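You operate a simulated robot arm through the tools that you are given. There is no shell and no other tool. Be economical: measure what you need, move in short steps, check, and stop when the job is done.

You run a simulated two-armed robot. Do the job below in one go: nothing can be reset, and whatever is moved stays where it is left.

JOB
Pick up the long yellow-banded bolt from the front table with one hand, pass it to the other hand and put it on the low yellow table. Switch the orange lever of the black stand on. Put the blue-banded holder on the top of the brown desk away on the right half of the low shelf of the grey rack. Put the green rag on the top of the small trolley. Put the yellow-banded bar from the middle table in the small brown carton there. Take the blue tin from the near end of the middle table and leave it on the pale plate. Put the green-banded holder from the middle table on the top of the console. Do these in any order. Set down upright: long yellow-banded bolt. The orange lever of the black stand goes anticlockwise seen from above, to its stop.

It is judged by the outcome, as a careful person would: the job done as asked, and still so three seconds after it is handed in. It fails if anything else is knocked over, pushed out of place, dropped, spilled or broken.

ROBOT AND FRAMES
Two 7-joint arms with two-finger parallel grippers on one trunk, on a base that drives. Base frame: it is fixed to the floor where the robot stands at the start and does not move with it; the origin is under the middle of the robot, x ahead of it, y to its left, z up; the surface under the hand at the start is at about z = 80. Lengths are in cm, angles in degrees, forces in N, time in s.
The left shoulder is at the start at [-8.2, 11.9, 85.1], the right one opposite. With the tool pointing down near the work surface each hand reaches from about 16 to 58 cm from the robot's upright axis, wherever it stands, measured 20 degrees to its own side. Places, roughly: blue tin (8x8x6 cm) [330, -30, 80]; blue-banded holder (7x7x5 cm) [100, 180, 80]; green rag (9x6x4 cm) [290, 20, 80]; green-banded holder (7x7x5 cm) [380, -20, 80]; long yellow-banded bolt (4x3x11 cm) [50, 0, 80]; low yellow table [-340, 260, 30]; orange lever of the black stand [-320, -190, 90]; pale plate (10x10x2 cm) [100, -250, 80]; right half of the low shelf of the grey rack [-110, -330, 50]; small brown carton (16x20x10 cm) [350, -20, 80]; top of the console [390, -320, 90]; top of the small trolley [460, -160, 100]; yellow-banded bar (4x2x2 cm) [320, -20, 80]. Payload 3.43 kg a hand.
Tool frame (each hand has its own): the origin (TCP) lies between the finger pads and is the grasp point; the fingertips stand 3 cm ahead of it; z points along the fingers, y is the line along which they close. The gripper opens to 9.4 cm. The fingers are 2.8 cm wide and 1 cm thick; the gripper's body (5 by 9.6 cm) begins 5.5 cm behind the TCP.
Orientation is that of the tool frame in the base frame, as a unit quaternion [w, x, y, z]. With the fingers straight down and closing along the base's y, the tool's x points along the base's -x, its y along +y and its z along -z.

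CONTROLS
- The arms move only by the tool servo_tool. It takes "left_commands", "right_commands" or both (then of equal length, played together; a hand with none holds still); each is a list that holds one entry, the list of rows, each a list of 6 numbers: the shift along the base's x, y, z in mm, then the turn, a rotation vector about the base's x, y, z in degrees. In form: [[[dx, dy, dz, rx, ry, rz], ...]]. A call has 1 to 12 rows; each row is the pose to reach, as a shift and turn from the pose commanded when the call began. "left_hand" and "right_hand" are, for a hand that has rows, the gripper command, from -1 (shut) to 1 (fully open), values between in proportion, set as the call begins (left out, the last holds). Each row takes 0.2 s and may step no farther than 5 cm and 8.6 degrees from the row before; otherwise, or with a gripper value out of range, the whole call is refused. A pose out of reach is approached as far as the arm can. The call stops where the force on the tool passes 40 N (or 10 N more than at its start, if that is more) or the arm is blocked; 0.2 s more then pass. Each finger travels about 15.3 cm/s and halts on what it meets, pressing with about 34 N; the grip force reading is that of the motor and also rises with nothing between the fingers. The clock runs only during rows and for 0.2 s after the last one: add rows that repeat a pose to give the fingers time. It gives the time, the measured TCP pose, the force on the tool (base axes), the opening and the grip force at its end, in the units of the frame above (readings bear some noise), with the torque about the TCP (base axes, N m) and any sound that the robot's microphone picked up, and new pictures: "views" is both (left out), scene, wrist or none (wrist: the cameras of the hands that moved).
- Cameras (640 x 400 px; columns grow to the right, rows downward): "scene" is now at [3.3, 0.23, 155.76]; the picture's right is [0.01, -1.00, 0.00], its down [-0.76, -0.01, -0.65] and it looks along [0.65, 0.01, -0.76] (base axes); focal length 289 px, centre (320, 200). "left" rides on the left gripper at [7.6, -1.4, -10.3] in its tool frame; the picture's right is [0.18, 0.98, 0.00], its down [-0.75, 0.14, -0.64] and it looks along [-0.63, 0.12, 0.77] (tool axes); focal length 243 px, centre (320, 200). "right" rides on the right gripper at [7.6, 1.4, -10.2] in its tool frame; the picture's right is [-0.18, 0.98, 0.00], its down [-0.75, -0.14, -0.64] and it looks along [-0.63, -0.12, 0.77] (tool axes); focal length 243 px, centre (320, 200). There is no depth. A picture from a camera that has moved, and an enlarged one, comes with that camera's place and axes in the base frame and with its lens.
- lift_body(by): slides the trunk up (or, below 0, down) by that many cm; the arms and the scene camera ride with it, the base frame stays. It gives what a move gives, with no picture.
- roll_base(legs): drives the robot by 1 to 6 legs, each [ahead, left, turn to the left] in cm, cm and degrees, along the robot's own axes; the way and the turn of a leg run together, so that a leg with both is an arc; at most 150 cm and 180 degrees a leg. The arms and the cameras ride along, it lands a little off, and it stops where it bumps. It gives what a move gives, and a new picture of the scene camera.
- turn_head(pan, tilt): turns the head with the scene camera to pan (to the left, within 143 degrees either way) and tilt (down, from -29 to 69), counted from straight ahead of the robot. It gives what a move gives, and a new picture of the scene camera.
- inspect(camera, box): a new picture of the part [left, top, right, bottom] of that camera's present view, enlarged. It takes no simulated time.
- finish_job(): hands the job in; it is judged then, once.

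Go step by step. Nothing tells you exact positions but the pictures and the camera data: compare them with the known pose of the tool, close in by small moves and look again before you grip or let go. The budget is 207 turns and 260 pictures, counting those below and the enlarged ones. Unless the task says otherwise, let go and move clear before handing in.

The tools are called after ">>>" as a command line: name --argument value ..., lists and objects as JSON in quotes. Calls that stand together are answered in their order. servo_tool: Moves the arms, as the interface text tells. Its arguments: {"type":"object","properties":{"left_commands":{"type":"array","items":{"type":"array","items":{"type":"array","items":{"type":"number"}}}},"left_hand":{"type":"number"},"right_commands":{"type":"array","items":{"type":"array","items":{"type":"array","items":{"type":"number"}}}},"right_hand":{"type":"number"},"views":{"type":"string","enum":["both","scene","wrist","none"]}},"required":[]} The other tools are called the same way: lift_body (by) slides the trunk up or down; roll_base (legs) drives the base; turn_head (pan, tilt) turns the head that bears the scene camera; inspect (camera, box) takes an enlarged picture of a part of a camera's view; finish_job () hands the job in.

At the start:

```text
time: 0.0
left_ee_pos: [40.25, 14.93, 108.81]
left_tcp_rot: [0.0, 0.0, 1.0, 0.0]
left_ft_force: [0.1, 0.5, -0.4]
left_wrist_torque: [-0.01, 0.0, 0.01]
left_grip_width: 9.41
left_finger_force: 0.0
right_ee_pos: [33.86, -13.37, 110.55]
right_tcp_rot: [0.001, 0.0, 1.0, 0.0]
right_ft_force: [0.7, 0.7, -0.8]
right_wrist_torque: [0.02, 0.02, 0.04]
right_grip_width: 9.4
right_finger_force: 0.0
trunk travel left (down, up): [-27.5, 6.0]
robot x, y, heading: [-0.09, -0.12, -0.2]
head pan, tilt: [0.5, 49.3]
```

scene: 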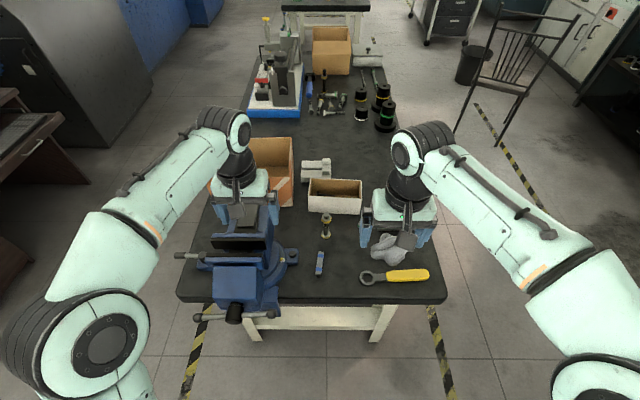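
right: 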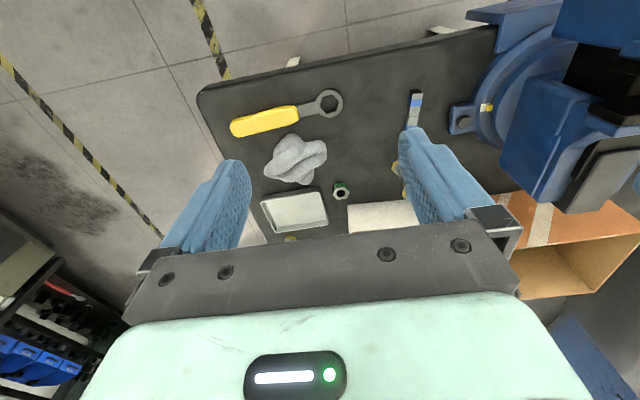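
left: 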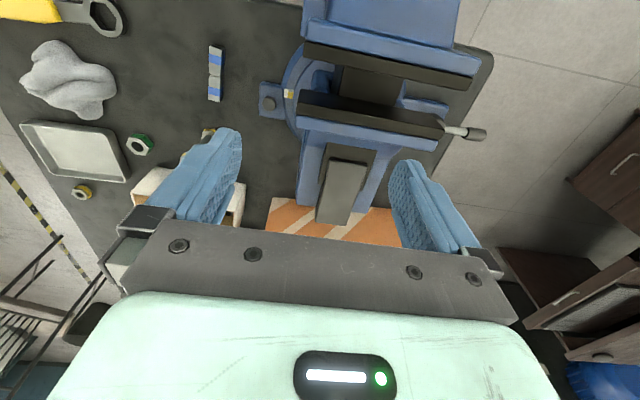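

I see the front table with a vise, a wrench and, near the middle, what looks like the yellow-banded bolt standing at about pixel (326,225). I'll enlarge that area before moving.

>>> inspect --camera "scene" --box '[260, 150, 440, 290]'

>>> inspect --camera "scene" --box '[230, 0, 420, 140]'

```text
2.86 times, centred on (350, 220) of scene
camera zoom: at [3.3, 0.23, 155.76], right [0.01, -1.0, 0.0], down [-0.76, -0.01, -0.65], along [0.65, 0.01, -0.76], focal length 826 px, centre (234, 143)
```

zoom: 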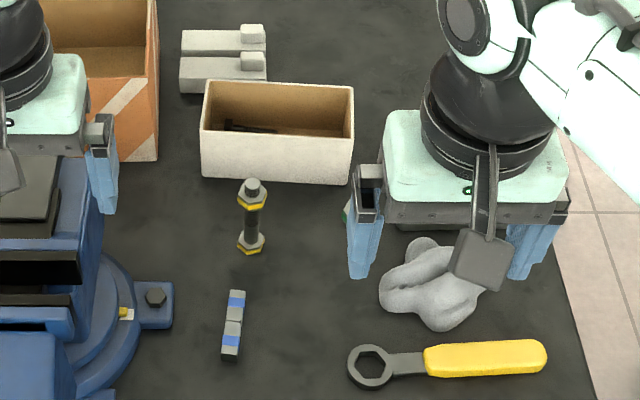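

```text
2.86 times, centred on (325, 70) of scene
camera zoom: at [3.3, 0.23, 155.76], right [0.01, -1.0, 0.0], down [-0.76, -0.01, -0.65], along [0.65, 0.01, -0.76], focal length 826 px, centre (306, 571)
```

zoom: 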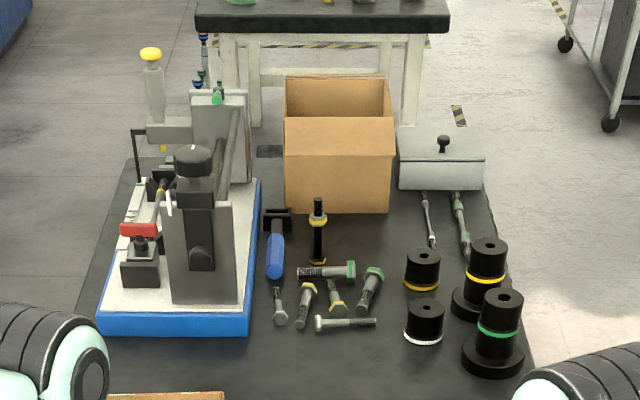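

The near bolt with two yellow nuts stands at about (52.8, -0.8), top near z=92. I'll bring the right hand above it, fingers down.

>>> servo_tool --right_commands '[[[38, 25, -9, 0, 0, 0], [76, 50, -18, 0, 0, 0], [114, 75, -27, 0, 0, 0], [152, 100, -36, 0, 0, 0], [189, 126, -45, 0, 0, 0], [189, 126, -45, 0, 0, 0]]]' --right_hand 1 --views "both"

```text
time: 1.4
left_ee_pos: [40.27, 15.14, 108.9]
left_tcp_rot: [0.0, -0.001, 1.0, 0.0]
left_ft_force: [0.9, -0.3, 0.9]
left_wrist_torque: [-0.02, 0.02, 0.03]
left_grip_width: 9.41
left_finger_force: 0.2
right_ee_pos: [48.4, -2.16, 105.97]
right_tcp_rot: [-0.001, 0.0, 1.0, 0.0]
right_ft_force: [0.1, 0.6, -0.1]
right_wrist_torque: [-0.01, -0.01, 0.04]
right_grip_width: 9.41
right_finger_force: 0.1
right hand out of reach, approached as far as the arm can: row 4, 5, 6
trunk travel left (down, up): [-27.5, 6.0]
robot x, y, heading: [-0.31, 0.04, 0.2]
head pan, tilt: [0.5, 49.3]
camera scene: at [3.39, 0.27, 155.76], right [0.01, -1.0, 0.0], down [-0.76, -0.01, -0.65], along [0.65, 0.01, -0.76], focal length 289 px, centre (320, 200)
camera right: at [40.76, -0.64, 116.28], right [0.18, 0.98, 0.0], down [0.75, -0.14, 0.64], along [0.63, -0.12, -0.77], focal length 243 px, centre (320, 200)
```

scene: 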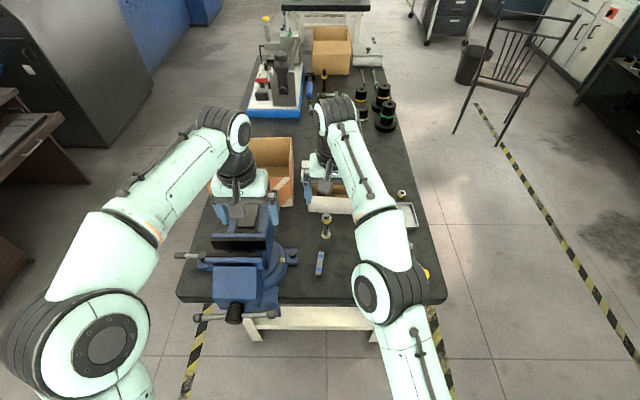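
right: 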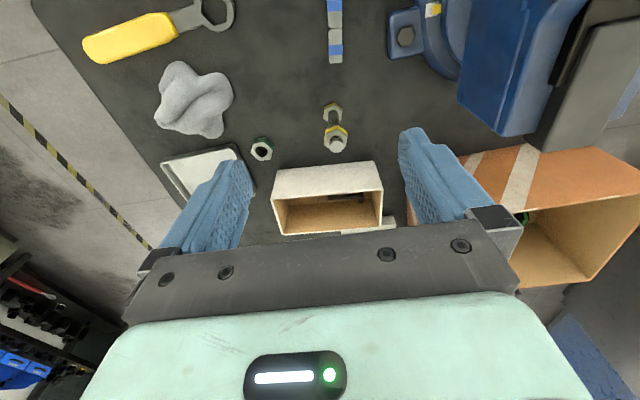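

The hand falls about 4 cm short at this height. I'll strafe left to bring the bolt onto the right hand's side, and roll slightly ahead, well short of the table edge.

>>> roll_base --legs '[[3, 14, 0]]'

```text
time: 3.3
left_ee_pos: [43.27, 29.04, 108.8]
left_tcp_rot: [-0.001, -0.001, 1.0, 0.0]
left_ft_force: [0.1, 0.1, 0.1]
left_wrist_torque: [-0.02, 0.02, 0.01]
left_grip_width: 9.38
left_finger_force: 0.0
right_ee_pos: [51.25, 11.85, 106.04]
right_tcp_rot: [0.0, 0.0, 1.0, 0.0]
right_ft_force: [-0.7, 0.1, -0.4]
right_wrist_torque: [0.03, -0.01, -0.01]
right_grip_width: 9.42
right_finger_force: 0.1
trunk travel left (down, up): [-27.5, 6.0]
robot x, y, heading: [3.25, 14.25, 0.1]
head pan, tilt: [0.5, 49.3]
camera scene: at [6.3, 14.27, 155.76], right [0.01, -1.0, 0.0], down [-0.76, -0.01, -0.65], along [0.65, 0.01, -0.76], focal length 289 px, centre (320, 200)
```

scene: 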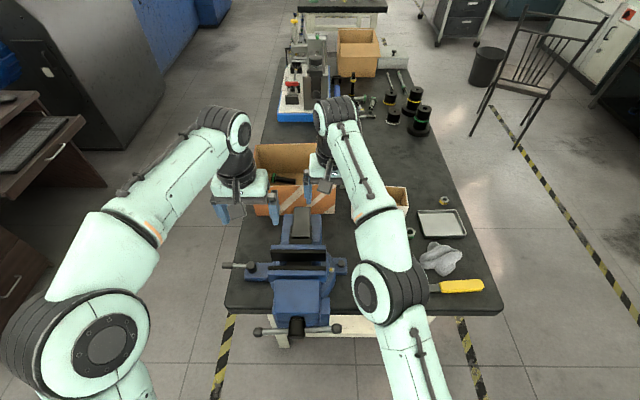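

The right hand is now beyond the bolt to the left; I'll shift it back over (53.1, -1.0).

>>> servo_tool --right_commands '[[[6, -42, 0, 0, 0, 0], [12, -85, 0, 0, 0, 0], [18, -128, 0, 0, 0, 0], [18, -128, 0, 0, 0, 0]]]' --views "wrist"

```text
time: 4.3
left_ee_pos: [43.15, 28.95, 108.86]
left_tcp_rot: [0.0, 0.0, 1.0, 0.0]
left_ft_force: [1.0, 0.0, -0.3]
left_wrist_torque: [-0.01, 0.01, -0.02]
left_grip_width: 9.41
left_finger_force: 0.0
right_ee_pos: [53.18, -0.75, 106.0]
right_tcp_rot: [0.0, 0.0, 1.0, 0.001]
right_ft_force: [-0.3, -0.3, 0.0]
right_wrist_torque: [0.0, 0.03, 0.0]
right_grip_width: 9.4
right_finger_force: 0.1
trunk travel left (down, up): [-27.5, 6.0]
robot x, y, heading: [3.16, 14.0, 0.1]
head pan, tilt: [0.5, 49.3]
camera right: at [45.49, 0.61, 116.33], right [0.18, 0.98, 0.0], down [0.75, -0.14, 0.64], along [0.63, -0.12, -0.77], focal length 243 px, centre (320, 200)
```

right: 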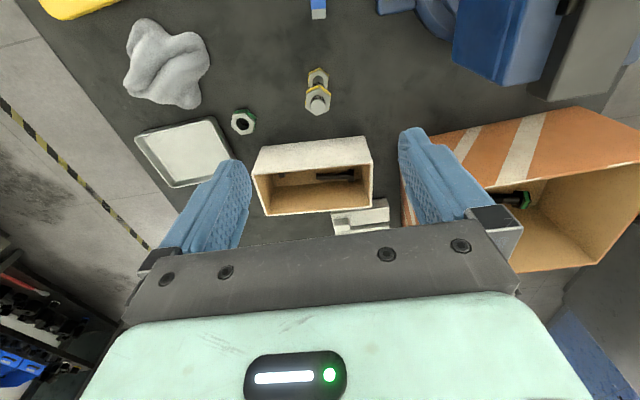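

>>> inspect --camera "right" --box '[278, 55, 358, 125]'

```text
5.71 times, centred on (318, 90) of right
camera zoom: at [45.49, 0.61, 116.33], right [0.18, 0.98, 0.0], down [0.75, -0.14, 0.64], along [0.63, -0.12, -0.77], focal length 1386 px, centre (331, 829)
```

zoom: 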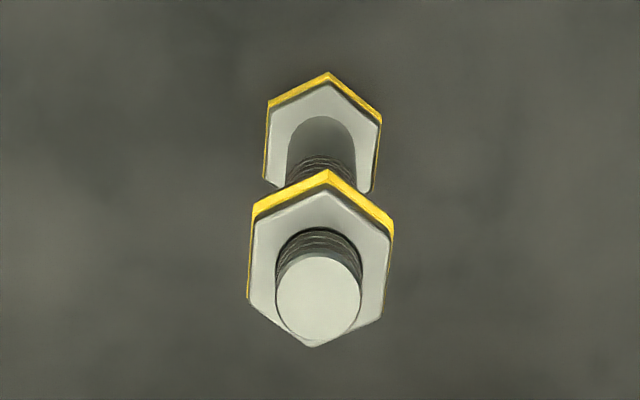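

The hex flats face about 10° off y, so I'll turn the hand -10°, and descend to grip the top nut at z≈90.3.

>>> servo_tool --right_commands '[[[0, -3, -40, 0, 0, -5], [0, -3, -80, 0, 0, -10], [0, -3, -120, 0, 0, -10], [0, -3, -157, 0, 0, -10], [0, -3, -157, 0, 0, -10]]]' --views "wrist"

>>> servo_tool --right_commands '[[[0, 0, 0, 0, 0, 0], [0, 0, 0, 0, 0, 0], [0, 0, 0, 0, 0, 0], [0, 0, 0, 0, 0, 0]]]' --right_hand -1 --views "wrist"

```text
time: 5.5
left_ee_pos: [43.16, 29.02, 108.91]
left_tcp_rot: [0.0, 0.0, 1.0, 0.0]
left_ft_force: [0.1, -0.1, 0.2]
left_wrist_torque: [-0.02, 0.02, -0.04]
left_grip_width: 9.39
left_finger_force: 0.1
right_ee_pos: [53.11, -1.13, 90.19]
right_tcp_rot: [-0.001, 0.089, 0.996, 0.0]
right_ft_force: [0.8, 0.2, 0.5]
right_wrist_torque: [-0.02, -0.01, -0.02]
right_grip_width: 9.38
right_finger_force: 0.1
trunk travel left (down, up): [-27.5, 6.0]
robot x, y, heading: [2.81, 14.24, -0.1]
head pan, tilt: [0.5, 49.3]
camera right: at [45.79, 1.55, 100.63], right [0.35, 0.94, 0.0], down [0.72, -0.27, 0.64], along [0.6, -0.23, -0.77], focal length 243 px, centre (320, 200)
```

right: 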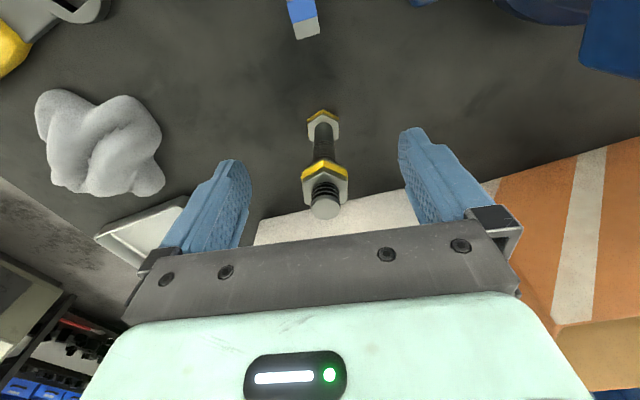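

```text
time: 6.5
left_ee_pos: [43.16, 29.11, 108.89]
left_tcp_rot: [0.0, 0.0, 1.0, 0.0]
left_ft_force: [-0.2, 0.3, -0.2]
left_wrist_torque: [-0.04, 0.03, 0.02]
left_grip_width: 9.38
left_finger_force: 0.0
right_ee_pos: [53.04, -1.14, 90.32]
right_tcp_rot: [0.001, 0.086, 0.996, -0.001]
right_ft_force: [0.0, 1.1, 1.0]
right_wrist_torque: [0.09, -0.01, 0.03]
right_grip_width: 2.58
right_finger_force: 34.2
trunk travel left (down, up): [-27.5, 6.0]
robot x, y, heading: [3.18, 14.02, -0.1]
head pan, tilt: [0.5, 49.3]
camera right: at [45.81, 1.59, 100.66], right [0.35, 0.94, 0.0], down [0.72, -0.27, 0.64], along [0.6, -0.23, -0.77], focal length 243 px, centre (320, 200)
```

right: 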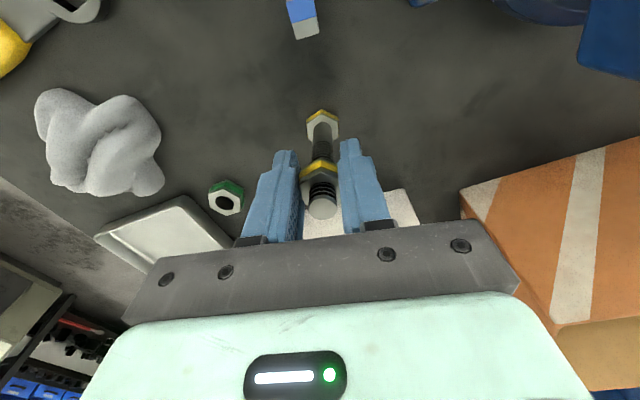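

I have the nut gripped. To leave more shaft for the left hand, I'll regrip 1.2 cm higher while the bolt still stands, then close again.

>>> servo_tool --right_commands '[[[0, 0, 0, 0, 0, 0], [0, 0, 0, 0, 0, 0], [0, 0, 12, 0, 0, 0], [0, 0, 12, 0, 0, 0]]]' --right_hand -0.1 --views "none"

>>> servo_tool --right_commands '[[[0, 0, 0, 0, 0, 0], [0, 0, 0, 0, 0, 0], [0, 0, 0, 0, 0, 0], [0, 0, 0, 0, 0, 0]]]' --right_hand -1 --views "none"

>>> servo_tool --right_commands '[[[0, 0, 40, 0, 0, 0], [0, 0, 80, 0, 0, 0], [0, 0, 120, 0, 0, 0], [0, 0, 160, 0, 0, 0], [-35, 30, 190, 0, 0, 0], [-70, 60, 210, 0, 0, 0], [-105, 90, 230, 0, 0, 0], [-130, 120, 230, 0, 0, 0], [-130, 120, 230, 0, 0, 0]]]' --views "both"

```text
time: 7.5
left_ee_pos: [43.18, 28.98, 108.78]
left_tcp_rot: [0.001, -0.001, 1.0, 0.0]
left_ft_force: [0.6, 0.0, 0.2]
left_wrist_torque: [0.0, 0.04, -0.01]
left_grip_width: 9.42
left_finger_force: 0.0
right_ee_pos: [53.11, -1.25, 91.49]
right_tcp_rot: [0.001, 0.087, 0.996, 0.0]
right_ft_force: [-1.2, 0.0, 0.1]
right_wrist_torque: [0.02, 0.03, 0.02]
right_grip_width: 4.23
right_finger_force: 0.1
trunk travel left (down, up): [-27.5, 6.0]
robot x, y, heading: [3.12, 14.56, -0.2]
head pan, tilt: [0.5, 49.3]
```

```text
time: 8.5
left_ee_pos: [43.35, 28.98, 108.94]
left_tcp_rot: [0.001, -0.001, 1.0, 0.0]
left_ft_force: [-0.7, 0.4, 0.6]
left_wrist_torque: [0.0, 0.0, 0.01]
left_grip_width: 9.39
left_finger_force: 0.1
right_ee_pos: [53.0, -1.19, 91.53]
right_tcp_rot: [0.0, 0.087, 0.996, 0.0]
right_ft_force: [0.1, 1.5, 1.0]
right_wrist_torque: [0.1, 0.01, 0.01]
right_grip_width: 2.53
right_finger_force: 34.3
trunk travel left (down, up): [-27.5, 6.0]
robot x, y, heading: [3.18, 13.83, -0.1]
head pan, tilt: [0.5, 49.3]
```

```text
refused: row 5 steps farther than a row can; nothing moved
```

>>> servo_tool --right_commands '[[[0, 0, 40, 0, 0, 0], [0, 0, 80, 0, 0, 0], [0, 0, 120, 0, 0, 0], [0, 0, 160, 0, 0, 0], [-25, 25, 185, 0, 0, 0], [-50, 50, 210, 0, 0, 0], [-80, 80, 220, 0, 0, 0], [-105, 110, 230, 0, 0, 0], [-130, 120, 230, 0, 0, 0], [-130, 120, 230, 0, 0, 0]]]' --views "both"

```text
time: 10.7
left_ee_pos: [43.24, 28.96, 108.82]
left_tcp_rot: [0.0, 0.0, 1.0, 0.0]
left_ft_force: [0.2, 0.2, -0.3]
left_wrist_torque: [0.0, 0.0, -0.01]
left_grip_width: 9.37
left_finger_force: 0.1
right_ee_pos: [40.07, 10.8, 114.41]
right_tcp_rot: [0.0, 0.087, 0.996, -0.001]
right_ft_force: [-0.4, -1.1, 0.9]
right_wrist_torque: [0.0, 0.03, 0.01]
right_grip_width: 0.03
right_finger_force: 33.2
right hand out of reach, approached as far as the arm can: row 4
trunk travel left (down, up): [-27.5, 6.0]
robot x, y, heading: [3.02, 14.28, 0.1]
head pan, tilt: [0.5, 49.3]
camera scene: at [6.34, 14.27, 155.76], right [0.01, -1.0, 0.0], down [-0.76, -0.01, -0.65], along [0.65, 0.01, -0.76], focal length 289 px, centre (320, 200)
camera right: at [32.83, 13.58, 124.79], right [0.35, 0.94, 0.0], down [0.72, -0.27, 0.64], along [0.6, -0.23, -0.77], focal length 243 px, centre (320, 200)
```

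scene: 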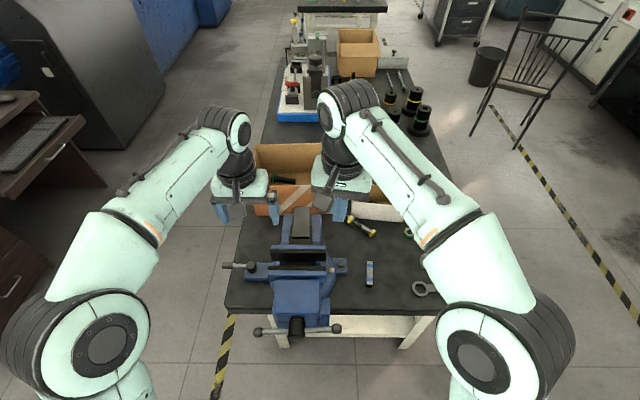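
right: 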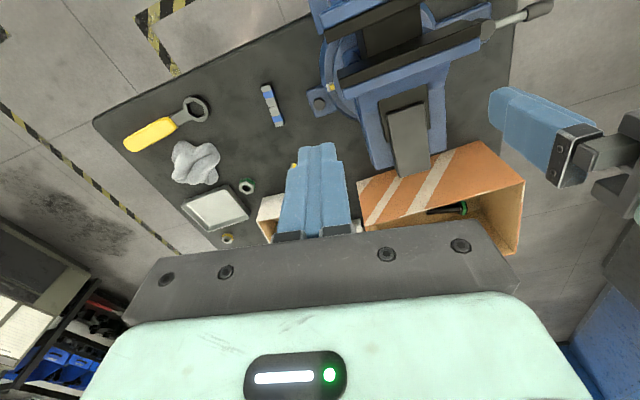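

The nut slipped out of the grip and the bolt now lies on the table by the white box. I'll look at how it lies before picking it up again, this time by the shaft.

>>> inspect --camera "scene" --box '[320, 180, 420, 250]'

```text
5.71 times, centred on (370, 215) of scene
camera zoom: at [6.34, 14.27, 155.76], right [0.01, -1.0, 0.0], down [-0.76, -0.01, -0.65], along [0.65, 0.01, -0.76], focal length 1652 px, centre (34, 114)
```

zoom: 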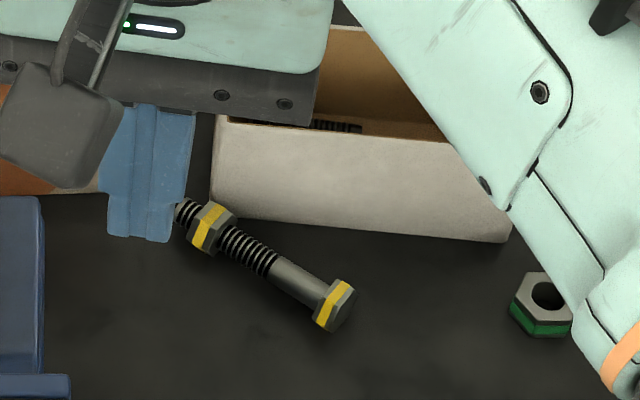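

The bolt lies with its head at about (56.6, -1.1) and its nut end at (63, 6.9). I need to roll closer to reach it, so I'll look down to see how much room there is between base and table.

>>> turn_head --pan 0 --tilt 69

>>> servo_tool --right_commands '[[[20, -12, -15, 0, 0, 7.7], [40, -25, -30, 0, 0, 15.3], [60, -38, -40, 0, 0, 23], [80, -50, -60, 0, 0, 30.5], [100, -64, -80, 0, 0, 38], [100, -76, -100, 0, 0, 45.7], [100, -88, -110, 0, 0, 53.3], [100, -100, -120, 0, 0, 61], [100, -100, -120, 0, 0, 61]]]' --right_hand 1 --views "wrist"

```text
time: 11.5
left_ee_pos: [43.21, 28.99, 108.84]
left_tcp_rot: [0.0, 0.0, 1.0, 0.0]
left_ft_force: [0.9, 0.5, 0.2]
left_wrist_torque: [0.01, -0.03, 0.02]
left_grip_width: 9.41
left_finger_force: 0.1
right_ee_pos: [40.09, 10.78, 114.35]
right_tcp_rot: [0.0, 0.087, 0.996, 0.0]
right_ft_force: [0.3, 0.0, 0.0]
right_wrist_torque: [0.03, -0.01, -0.02]
right_grip_width: 0.02
right_finger_force: 32.9
trunk travel left (down, up): [-27.5, 6.0]
robot x, y, heading: [3.03, 14.17, -0.1]
head pan, tilt: [0.0, 68.8]
camera scene: at [4.12, 14.17, 153.47], right [0.0, -1.0, 0.0], down [-0.93, 0.0, -0.36], along [0.36, 0.0, -0.93], focal length 289 px, centre (320, 200)
```

scene: 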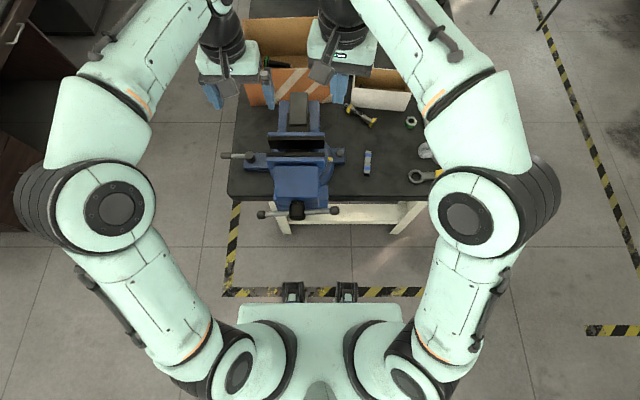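

```text
time: 13.5
left_ee_pos: [43.32, 29.0, 108.86]
left_tcp_rot: [0.0, 0.0, 1.0, 0.001]
left_ft_force: [0.3, 0.0, 0.0]
left_wrist_torque: [-0.01, -0.01, 0.02]
left_grip_width: 9.4
left_finger_force: 0.0
right_ee_pos: [50.07, 0.69, 102.53]
right_tcp_rot: [0.0, -0.431, 0.902, 0.0]
right_ft_force: [-0.1, 0.6, -0.3]
right_wrist_torque: [0.0, 0.01, 0.0]
right_grip_width: 9.42
right_finger_force: 0.0
trunk travel left (down, up): [-27.5, 6.0]
robot x, y, heading: [3.21, 13.88, -0.0]
head pan, tilt: [0.0, 68.8]
camera right: at [44.21, -4.29, 112.8], right [-0.65, 0.76, 0.0], down [0.58, 0.5, 0.64], along [0.49, 0.42, -0.77], focal length 243 px, centre (320, 200)
```

right: 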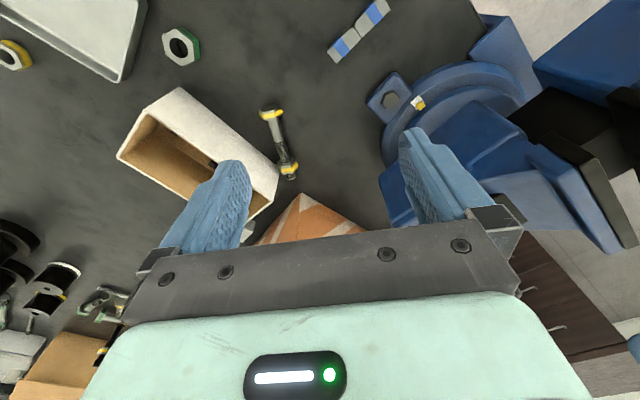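

The base front is about 15 cm short of the table edge, so rolling 8 cm ahead is safe; this also carries the right hand over the shaft.

>>> roll_base --legs '[[8, 0, 0]]'

>>> servo_tool --right_commands '[[[0, 0, -30, 0, 0, 0], [0, 0, -60, 0, 0, 0], [0, 0, -60, 0, 0, 0]]]' --right_hand 0 --views "wrist"

```text
time: 14.6
left_ee_pos: [51.14, 29.05, 108.79]
left_tcp_rot: [0.0, 0.001, 1.0, 0.0]
left_ft_force: [0.2, -0.4, 0.5]
left_wrist_torque: [0.0, -0.01, 0.01]
left_grip_width: 9.38
left_finger_force: 0.0
right_ee_pos: [58.06, 0.76, 102.56]
right_tcp_rot: [0.0, -0.43, 0.903, 0.0]
right_ft_force: [0.5, -0.2, 0.0]
right_wrist_torque: [0.02, 0.02, 0.0]
right_grip_width: 9.39
right_finger_force: 0.1
trunk travel left (down, up): [-27.5, 6.0]
robot x, y, heading: [10.69, 13.75, 0.1]
head pan, tilt: [0.0, 68.8]
camera scene: at [12.03, 14.17, 153.46], right [0.0, -1.0, 0.0], down [-0.93, 0.0, -0.36], along [0.36, 0.0, -0.93], focal length 289 px, centre (320, 200)
```

scene: 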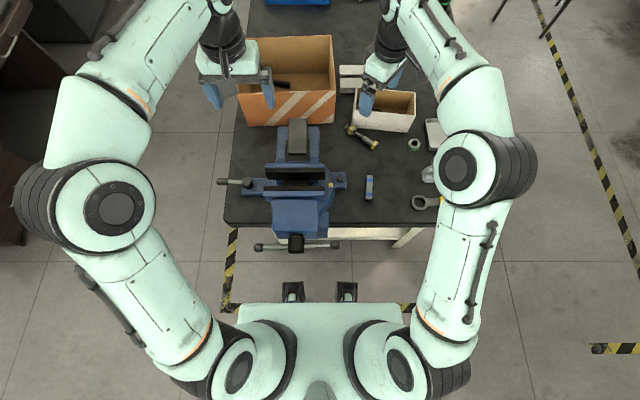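

```text
time: 15.4
left_ee_pos: [51.02, 28.97, 108.88]
left_tcp_rot: [0.0, -0.001, 1.0, -0.001]
left_ft_force: [0.2, -0.5, -0.3]
left_wrist_torque: [0.03, 0.03, -0.04]
left_grip_width: 9.39
left_finger_force: 0.0
right_ee_pos: [57.93, 0.72, 96.34]
right_tcp_rot: [0.0, -0.431, 0.902, 0.0]
right_ft_force: [-0.7, 0.7, 0.1]
right_wrist_torque: [0.0, -0.01, 0.0]
right_grip_width: 4.69
right_finger_force: 0.1
trunk travel left (down, up): [-27.5, 6.0]
robot x, y, heading: [10.57, 14.12, 0.0]
head pan, tilt: [0.0, 68.8]
camera right: at [52.07, -4.26, 106.8], right [-0.65, 0.76, 0.0], down [0.58, 0.5, 0.64], along [0.49, 0.42, -0.77], focal length 243 px, centre (320, 200)
```

right: 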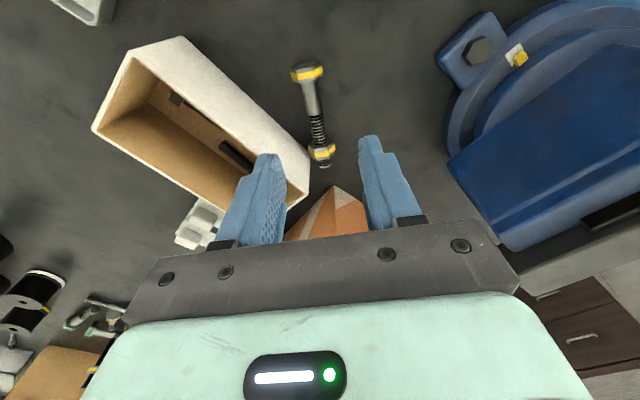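

The shaft near the head is at about (58.6, 0.1); I'll shift a little, narrow the fingers to clear the white box, and go down to z≈83.7.

>>> servo_tool --right_commands '[[[7, -6, -40, 0, 0, -2], [7, -6, -80, 0, 0, -2], [7, -6, -110, 0, 0, -2], [7, -6, -126, 0, 0, -2], [7, -6, -126, 0, 0, -2]]]' --right_hand -0.25 --views "wrist"

```text
time: 16.6
left_ee_pos: [50.96, 29.05, 108.84]
left_tcp_rot: [0.0, 0.0, 1.0, 0.001]
left_ft_force: [-0.7, 0.2, -0.3]
left_wrist_torque: [-0.01, -0.01, 0.02]
left_grip_width: 9.39
left_finger_force: 0.0
right_ee_pos: [58.57, 0.14, 83.82]
right_tcp_rot: [0.0, -0.415, 0.91, -0.001]
right_ft_force: [0.1, 0.2, 0.0]
right_wrist_torque: [0.03, 0.02, 0.01]
right_grip_width: 3.53
right_finger_force: 0.1
trunk travel left (down, up): [-27.5, 6.0]
robot x, y, heading: [11.0, 14.19, 0.1]
head pan, tilt: [0.0, 68.8]
camera right: at [52.6, -4.62, 94.21], right [-0.62, 0.78, 0.0], down [0.6, 0.48, 0.64], along [0.5, 0.4, -0.77], focal length 243 px, centre (320, 200)
```

right: 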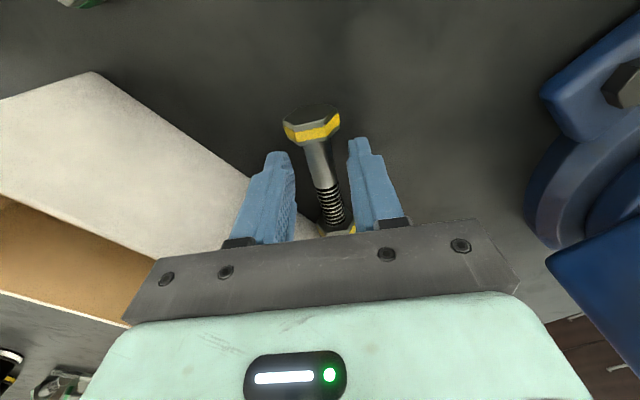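

The shaft lies between the fingers. I'll close and lift a little to check.

>>> servo_tool --right_commands '[[[0, 0, 0, 0, 0, 0], [0, 0, 0, 0, 0, 0], [0, 0, 0, 0, 0, 0], [0, 0, 25, 0, 0, 0], [0, 0, 50, 0, 0, 0], [0, 0, 50, 0, 0, 0]]]' --right_hand -1 --views "wrist"

```text
time: 18.0
left_ee_pos: [51.18, 29.06, 108.9]
left_tcp_rot: [0.0, 0.0, 1.0, 0.0]
left_ft_force: [-0.3, 0.0, -0.5]
left_wrist_torque: [0.0, 0.01, -0.01]
left_grip_width: 9.41
left_finger_force: 0.0
right_ee_pos: [58.67, 0.15, 88.87]
right_tcp_rot: [0.0, -0.414, 0.91, 0.001]
right_ft_force: [0.5, -1.8, -2.9]
right_wrist_torque: [-0.05, 0.06, 0.01]
right_grip_width: 1.53
right_finger_force: 33.6
trunk travel left (down, up): [-27.5, 6.0]
robot x, y, heading: [10.48, 13.94, -0.1]
head pan, tilt: [0.0, 68.8]
camera right: at [52.62, -4.66, 99.19], right [-0.62, 0.78, 0.0], down [0.6, 0.48, 0.64], along [0.5, 0.4, -0.77], focal length 243 px, centre (320, 200)
```

right: 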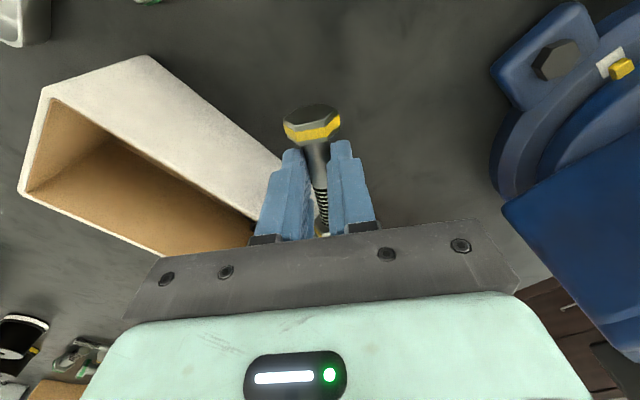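

The shaft is held firmly at 1.53 cm, about 2 cm from the head. I'll lift it clear and bring it toward the middle, moving the left hand out of the way, then turn the right hand so the bolt stands head down in the air.

>>> servo_tool --right_commands '[[[0, 0, 40, 0, 0, 0], [0, 0, 80, 0, 0, 0], [-20, 10, 115, 0, 0, 0], [-45, 20, 150, 0, 0, 0], [-75, 30, 180, 0, 0, 0], [-100, 40, 210, 0, 0, 0], [-120, 50, 240, 0, 0, 0], [-120, 50, 240, 0, 0, 0]]]' --left_commands '[[[-20, 10, 0, 0, 0, 0], [-40, 20, 0, 0, 0, 0], [-60, 30, 0, 0, 0, 0], [-80, 40, 0, 0, 0, 0], [-100, 50, 0, 0, 0, 0], [-110, 60, 0, 0, 0, 0], [-110, 60, 0, 0, 0, 0], [-110, 60, 0, 0, 0, 0]]]' --views "none"

>>> servo_tool --right_commands '[[[0, 0, 0, 7.15, -2.67, 2.67], [0, 0, 0, 14.3, -5.35, 5.35], [0, 0, 0, 21.45, -8.02, 8.02], [0, 0, 0, 28.6, -10.7, 10.7], [0, 0, 0, 35.75, -13.4, 13.4], [0, 0, 0, 42.9, -16.05, 16.05], [0, 0, 0, 50.05, -18.7, 18.7], [0, 0, 0, 57.2, -21.4, 21.4], [0, 0, 0, 64.35, -24.1, 24.1], [0, 0, 0, 71.5, -26.75, 26.75], [0, 0, 0, 78.65, -29.4, 29.4], [0, 0, 0, 85.8, -32.1, 32.1]]]' --views "both"

```text
time: 19.8
left_ee_pos: [40.19, 34.96, 108.81]
left_tcp_rot: [0.001, 0.0, 1.0, 0.0]
left_ft_force: [0.7, 0.1, 0.1]
left_wrist_torque: [-0.02, -0.01, -0.01]
left_grip_width: 9.41
left_finger_force: 0.1
right_ee_pos: [46.69, 5.05, 112.9]
right_tcp_rot: [0.0, -0.415, 0.91, 0.0]
right_ft_force: [0.5, -0.2, -1.7]
right_wrist_torque: [-0.07, 0.05, 0.02]
right_grip_width: 1.53
right_finger_force: 34.8
trunk travel left (down, up): [-27.5, 6.0]
robot x, y, heading: [11.07, 14.08, 0.1]
head pan, tilt: [0.0, 68.8]
```

```text
time: 22.4
left_ee_pos: [40.11, 35.03, 108.84]
left_tcp_rot: [0.0, 0.001, 1.0, 0.0]
left_ft_force: [0.0, 0.5, 0.0]
left_wrist_torque: [-0.01, -0.02, -0.02]
left_grip_width: 9.37
left_finger_force: 0.0
right_ee_pos: [46.59, 5.09, 112.96]
right_tcp_rot: [0.502, -0.499, 0.498, 0.5]
right_ft_force: [-0.9, -0.1, -2.3]
right_wrist_torque: [-0.07, -0.01, 0.02]
right_grip_width: 1.54
right_finger_force: 34.1
trunk travel left (down, up): [-27.5, 6.0]
robot x, y, heading: [11.02, 14.17, 0.2]
head pan, tilt: [0.0, 68.8]
camera scene: at [12.01, 14.15, 153.47], right [0.0, -1.0, 0.0], down [-0.93, 0.0, -0.36], along [0.36, 0.0, -0.93], focal length 289 px, centre (320, 200)
camera right: at [45.26, -5.1, 105.31], right [-0.98, 0.0, 0.18], down [0.14, -0.64, 0.75], along [0.12, 0.77, 0.63], focal length 243 px, centre (320, 200)
```

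scene: 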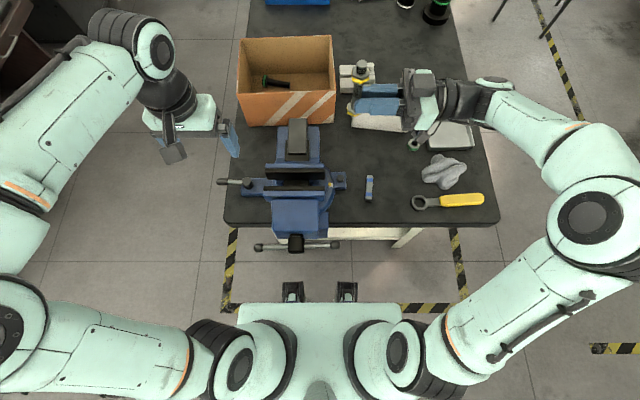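
right: 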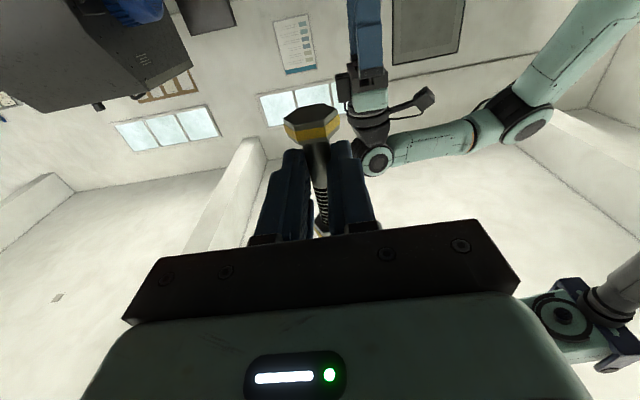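

The right hand now points left with the bolt upright, head down. I'll shift it 7 cm toward the middle and enlarge the view to measure the bolt.

>>> servo_tool --right_commands '[[[0, 35, 0, 0, 0, 0], [0, 70, 0, 0, 0, 0], [0, 70, 0, 0, 0, 0]]]' --left_commands '[[[0, 0, 10, 0, -8.5, 0], [0, 0, 20, 0, -17, 0], [0, 0, 30, 0, -25.5, 0]]]' --views "none"

>>> inspect --camera "scene" --box '[240, 20, 400, 140]'

```text
time: 23.2
left_ee_pos: [40.02, 34.86, 111.91]
left_tcp_rot: [0.223, 0.001, 0.975, 0.0]
left_ft_force: [0.6, -0.5, -1.0]
left_wrist_torque: [0.0, 0.03, -0.01]
left_grip_width: 9.41
left_finger_force: 0.1
right_ee_pos: [46.53, 12.15, 112.95]
right_tcp_rot: [0.5, -0.5, 0.5, 0.5]
right_ft_force: [-0.3, -0.8, -2.7]
right_wrist_torque: [-0.07, -0.01, -0.01]
right_grip_width: 1.56
right_finger_force: 34.1
trunk travel left (down, up): [-27.5, 6.0]
robot x, y, heading: [10.83, 13.97, -0.1]
head pan, tilt: [0.0, 68.8]
```

```text
3.33 times, centred on (320, 80) of scene
camera zoom: at [11.87, 14.13, 153.46], right [0.0, -1.0, 0.0], down [-0.93, 0.0, -0.36], along [0.36, 0.0, -0.93], focal length 964 px, centre (320, 600)
```

zoom: 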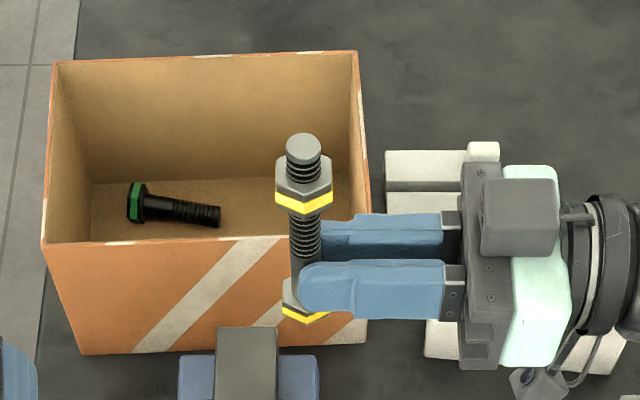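

The bolt hangs upright at about (46.5, 14.9), nut underside near z=117.6, right fingers up to 114.4. The left hand will come from the left, pointing right and 12° down, with its camera above; first I bring it to a waiting pose.

>>> servo_tool --left_commands '[[[20, 3, 24, 0, 8.5, 0], [40, 6, 48, 0, 17, 0], [60, 10, 70, 0, 25.5, 0]]]' --views "none"

>>> servo_tool --left_commands '[[[0, 0, 0, -4.31, 4.31, 5.32], [0, 0, 0, -8.63, 8.63, 10.64], [0, 0, 0, -12.94, 12.94, 15.96], [0, 0, 0, -17.26, 17.26, 21.29], [0, 0, 0, -21.57, 21.57, 26.6], [0, 0, 0, -25.9, 25.9, 31.9], [0, 0, 0, -30.2, 30.2, 37.25], [0, 0, 0, -34.5, 34.5, 42.57], [0, 0, 0, -38.8, 38.8, 47.9], [0, 0, 0, -43.1, 43.1, 53.2], [0, 0, 0, -47.5, 47.5, 58.5], [0, 0, 0, -51.8, 51.8, 63.9]]]' --views "none"

>>> servo_tool --left_commands '[[[0, 0, 0, -4.3, 4.3, 5.3], [0, 0, 0, -8.6, 8.6, 10.6], [0, 0, 0, -8.6, 8.6, 10.6]]]' --views "both"

```text
time: 24.0
left_ee_pos: [46.37, 35.86, 118.82]
left_tcp_rot: [-0.002, 0.002, 1.0, 0.0]
left_ft_force: [-0.6, 0.6, -0.5]
left_wrist_torque: [0.0, 0.04, 0.02]
left_grip_width: 9.38
left_finger_force: 0.1
right_ee_pos: [46.76, 12.13, 112.87]
right_tcp_rot: [0.5, -0.499, 0.5, 0.501]
right_ft_force: [0.8, 0.6, -1.7]
right_wrist_torque: [-0.05, -0.02, 0.02]
right_grip_width: 1.51
right_finger_force: 34.3
trunk travel left (down, up): [-27.5, 6.0]
robot x, y, heading: [10.47, 14.02, -0.0]
head pan, tilt: [0.0, 68.8]
```

```text
time: 26.6
left_ee_pos: [46.04, 36.11, 118.86]
left_tcp_rot: [-0.4, -0.493, 0.661, -0.4]
left_ft_force: [0.3, 0.1, -0.1]
left_wrist_torque: [-0.02, 0.01, 0.05]
left_grip_width: 9.41
left_finger_force: 0.1
left hand out of reach, approached as far as the arm can: row 3, 4, 5, 6, 7, 8, 9
right_ee_pos: [46.47, 12.11, 112.91]
right_tcp_rot: [0.5, -0.5, 0.499, 0.5]
right_ft_force: [0.8, -0.1, -2.3]
right_wrist_torque: [-0.09, 0.01, -0.03]
right_grip_width: 1.52
right_finger_force: 34.0
trunk travel left (down, up): [-27.5, 6.0]
robot x, y, heading: [10.76, 13.87, -0.1]
head pan, tilt: [0.0, 68.8]
```

```text
time: 27.4
left_ee_pos: [46.11, 36.11, 118.89]
left_tcp_rot: [0.445, 0.55, -0.548, 0.446]
left_ft_force: [-0.3, 0.3, -0.2]
left_wrist_torque: [0.01, 0.0, 0.0]
left_grip_width: 9.41
left_finger_force: 0.1
right_ee_pos: [46.63, 12.05, 112.82]
right_tcp_rot: [0.5, -0.5, 0.5, 0.5]
right_ft_force: [-0.2, 0.0, -3.2]
right_wrist_torque: [-0.07, -0.01, 0.01]
right_grip_width: 1.54
right_finger_force: 33.9
trunk travel left (down, up): [-27.5, 6.0]
robot x, y, heading: [10.73, 14.23, -0.2]
head pan, tilt: [0.0, 68.8]
camera scene: at [11.99, 14.19, 153.47], right [0.0, -1.0, 0.0], down [-0.93, 0.0, -0.36], along [0.36, 0.0, -0.93], focal length 289 px, centre (320, 200)
camera left: at [47.61, 44.33, 128.45], right [-0.98, -0.04, 0.18], down [-0.14, 0.78, -0.6], along [-0.12, -0.62, -0.78], focal length 243 px, centre (320, 200)
```

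scene: 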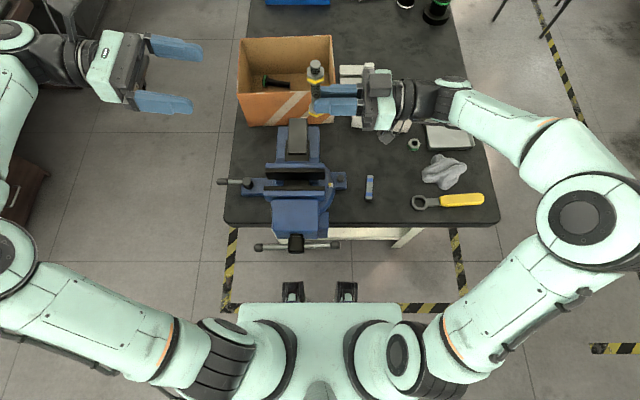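
left: 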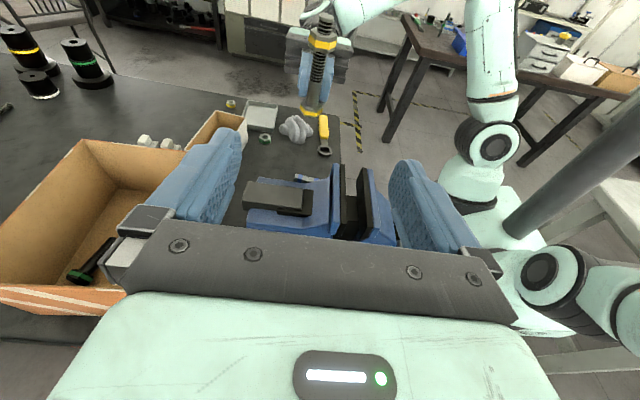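

>>> inspect --camera "left" --box '[270, 0, 380, 120]'

```text
3.33 times, centred on (325, 60) of left
camera zoom: at [47.61, 44.33, 128.45], right [-0.98, -0.04, 0.18], down [-0.14, 0.78, -0.6], along [-0.12, -0.62, -0.78], focal length 809 px, centre (303, 667)
```

zoom: 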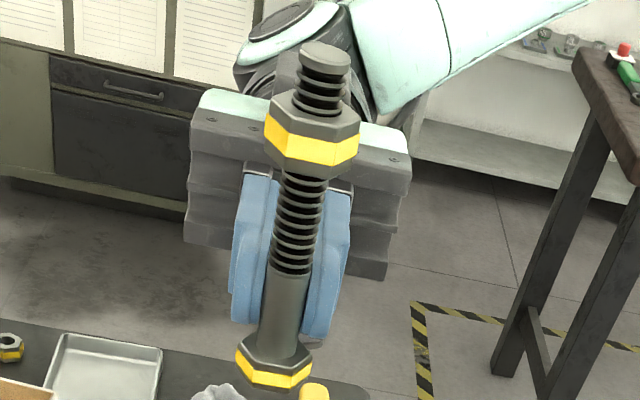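

The bolt is straight and centred at x≈46.6; nut underside z≈117.7. I'll bring the left hand in so its pads straddle the shaft at z≈115.9, just above the right fingers.

>>> servo_tool --left_commands '[[[1, -40, -6, 0, 0, 0], [2, -80, -12, 0, 0, 0], [3, -120, -17, 0, 0, 0], [4, -160, -22, 0, 0, 0], [5, -193, -26, 0, 0, 0], [5, -193, -26, 0, 0, 0]]]' --left_hand 0.1 --views "both"

>>> inspect --camera "left" --box '[220, 60, 420, 220]'

```text
time: 28.8
left_ee_pos: [46.39, 16.57, 116.33]
left_tcp_rot: [-0.445, -0.549, 0.55, -0.445]
left_ft_force: [-0.2, 0.7, 0.3]
left_wrist_torque: [0.0, 0.01, 0.01]
left_grip_width: 5.17
left_finger_force: 0.1
right_ee_pos: [46.62, 12.13, 112.97]
right_tcp_rot: [0.5, -0.5, 0.5, 0.5]
right_ft_force: [0.2, 0.0, -3.2]
right_wrist_torque: [-0.1, 0.0, 0.01]
right_grip_width: 1.53
right_finger_force: 34.2
trunk travel left (down, up): [-27.5, 6.0]
robot x, y, heading: [11.08, 14.24, 0.0]
head pan, tilt: [0.0, 68.8]
camera scene: at [11.95, 14.2, 153.46], right [0.0, -1.0, 0.0], down [-0.93, 0.0, -0.36], along [0.36, 0.0, -0.93], focal length 289 px, centre (320, 200)
camera left: at [48.03, 24.94, 125.95], right [-0.98, -0.04, 0.18], down [-0.14, 0.78, -0.6], along [-0.12, -0.62, -0.78], focal length 243 px, centre (320, 200)
```

scene: 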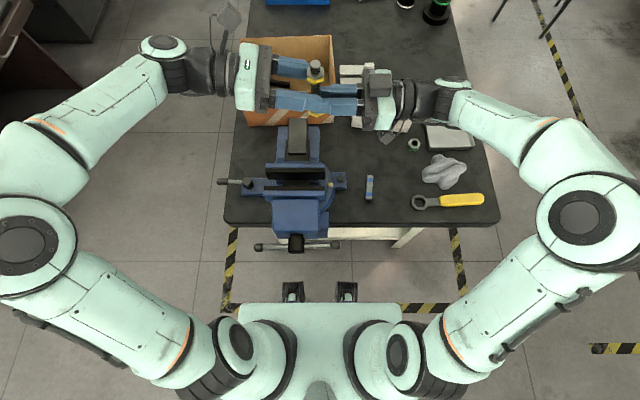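
left: 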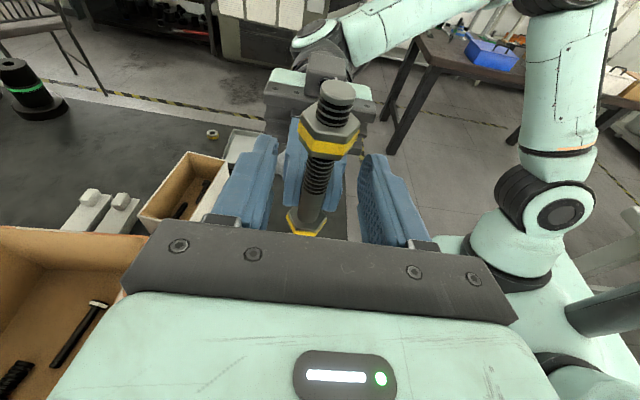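

```text
2.50 times, centred on (320, 140) of left
camera zoom: at [48.03, 24.94, 125.95], right [-0.98, -0.04, 0.18], down [-0.14, 0.78, -0.6], along [-0.12, -0.62, -0.78], focal length 606 px, centre (320, 350)
```

zoom: 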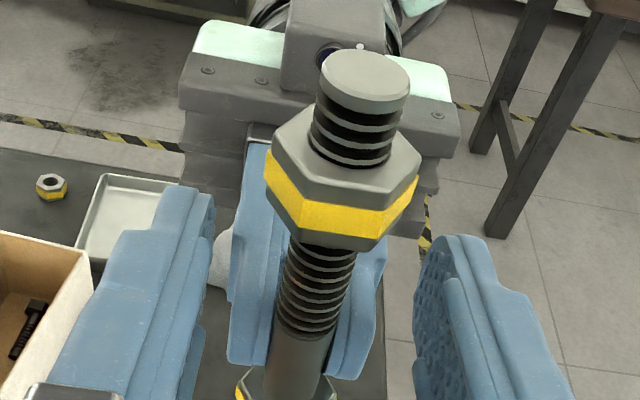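

The left fingers straddle the shaft between nut and right fingers. I'll close the left hand gently while the right holds.

>>> servo_tool --left_commands '[[[0, 0, 0, 0, 0, 0], [0, 0, 0, 0, 0, 0], [0, 0, 0, 0, 0, 0], [0, 0, 0, 0, 0, 0]]]' --left_hand -1 --views "wrist"

>>> inspect --camera "left" --box '[240, 70, 400, 240]'

```text
time: 29.8
left_ee_pos: [46.56, 16.67, 116.43]
left_tcp_rot: [-0.445, -0.549, 0.55, -0.445]
left_ft_force: [4.0, -0.9, 0.7]
left_wrist_torque: [0.02, -0.06, 0.13]
left_grip_width: 1.56
left_finger_force: 34.3
right_ee_pos: [46.57, 12.15, 112.9]
right_tcp_rot: [0.5, -0.5, 0.5, 0.5]
right_ft_force: [-4.2, 2.3, -3.4]
right_wrist_torque: [-0.15, -0.1, 0.1]
right_grip_width: 1.52
right_finger_force: 34.1
trunk travel left (down, up): [-27.5, 6.0]
robot x, y, heading: [10.85, 13.68, -0.0]
head pan, tilt: [0.0, 68.8]
camera left: at [48.05, 24.95, 125.96], right [-0.98, -0.04, 0.18], down [-0.14, 0.78, -0.6], along [-0.12, -0.62, -0.78], focal length 243 px, centre (320, 200)
```

left: 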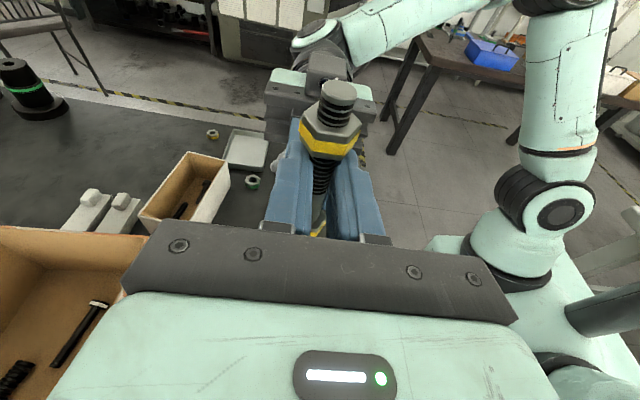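

```text
2.35 times, centred on (320, 155) of left
camera zoom: at [48.05, 24.95, 125.96], right [-0.98, -0.04, 0.18], down [-0.14, 0.78, -0.6], along [-0.12, -0.62, -0.78], focal length 571 px, centre (320, 306)
```

zoom: 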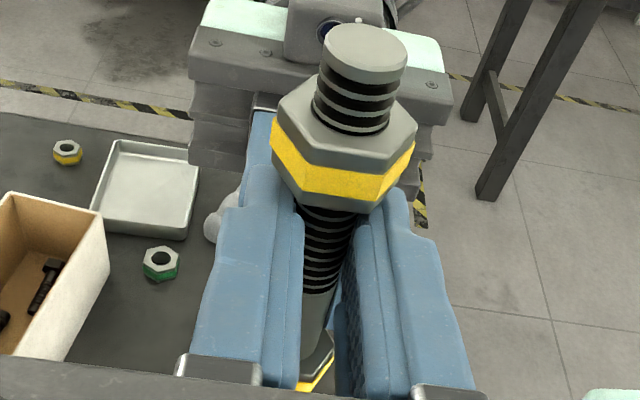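

The left hand grips the shaft (1.56 cm). Now the right opens and backs straight away.

>>> servo_tool --right_commands '[[[0, 0, 0, 0, 0, 0], [0, 0, 0, 0, 0, 0], [0, -40, -3, 0, 0, 0], [0, -80, -5, 0, 0, 0], [0, -120, -5, 0, 0, 0], [0, -160, -5, 0, 0, 0]]]' --right_hand -0.1 --views "both"

```text
time: 31.2
left_ee_pos: [46.48, 16.43, 116.3]
left_tcp_rot: [-0.445, -0.549, 0.549, -0.446]
left_ft_force: [0.0, 0.1, -0.1]
left_wrist_torque: [0.07, -0.02, -0.03]
left_grip_width: 1.54
left_finger_force: 33.8
right_ee_pos: [46.45, -3.96, 112.16]
right_tcp_rot: [0.501, -0.499, 0.5, 0.501]
right_ft_force: [0.4, 0.1, 0.1]
right_wrist_torque: [-0.02, 0.02, 0.03]
right_grip_width: 4.22
right_finger_force: 0.1
trunk travel left (down, up): [-27.5, 6.0]
robot x, y, heading: [10.99, 14.15, 0.0]
head pan, tilt: [0.0, 68.8]
camera scene: at [11.98, 14.09, 153.46], right [0.0, -1.0, 0.0], down [-0.93, 0.0, -0.36], along [0.36, 0.0, -0.93], focal length 289 px, centre (320, 200)
camera right: at [45.18, -14.14, 104.74], right [-0.98, 0.0, 0.18], down [0.14, -0.64, 0.75], along [0.12, 0.77, 0.63], focal length 243 px, centre (320, 200)
```

scene: 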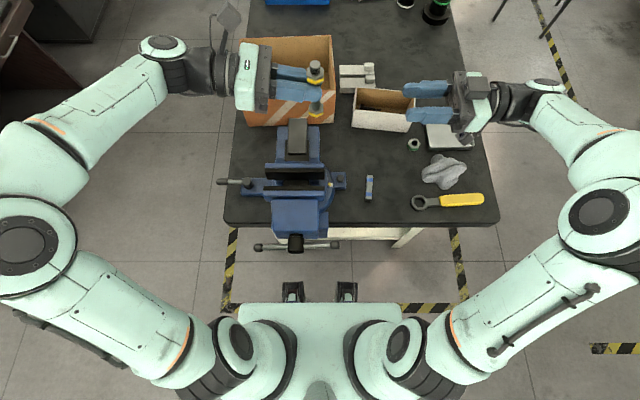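
right: 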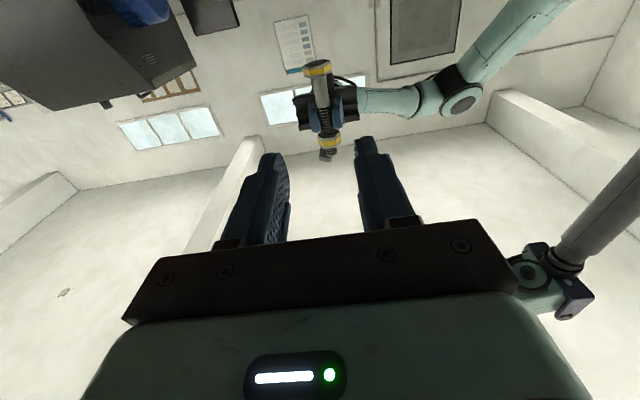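

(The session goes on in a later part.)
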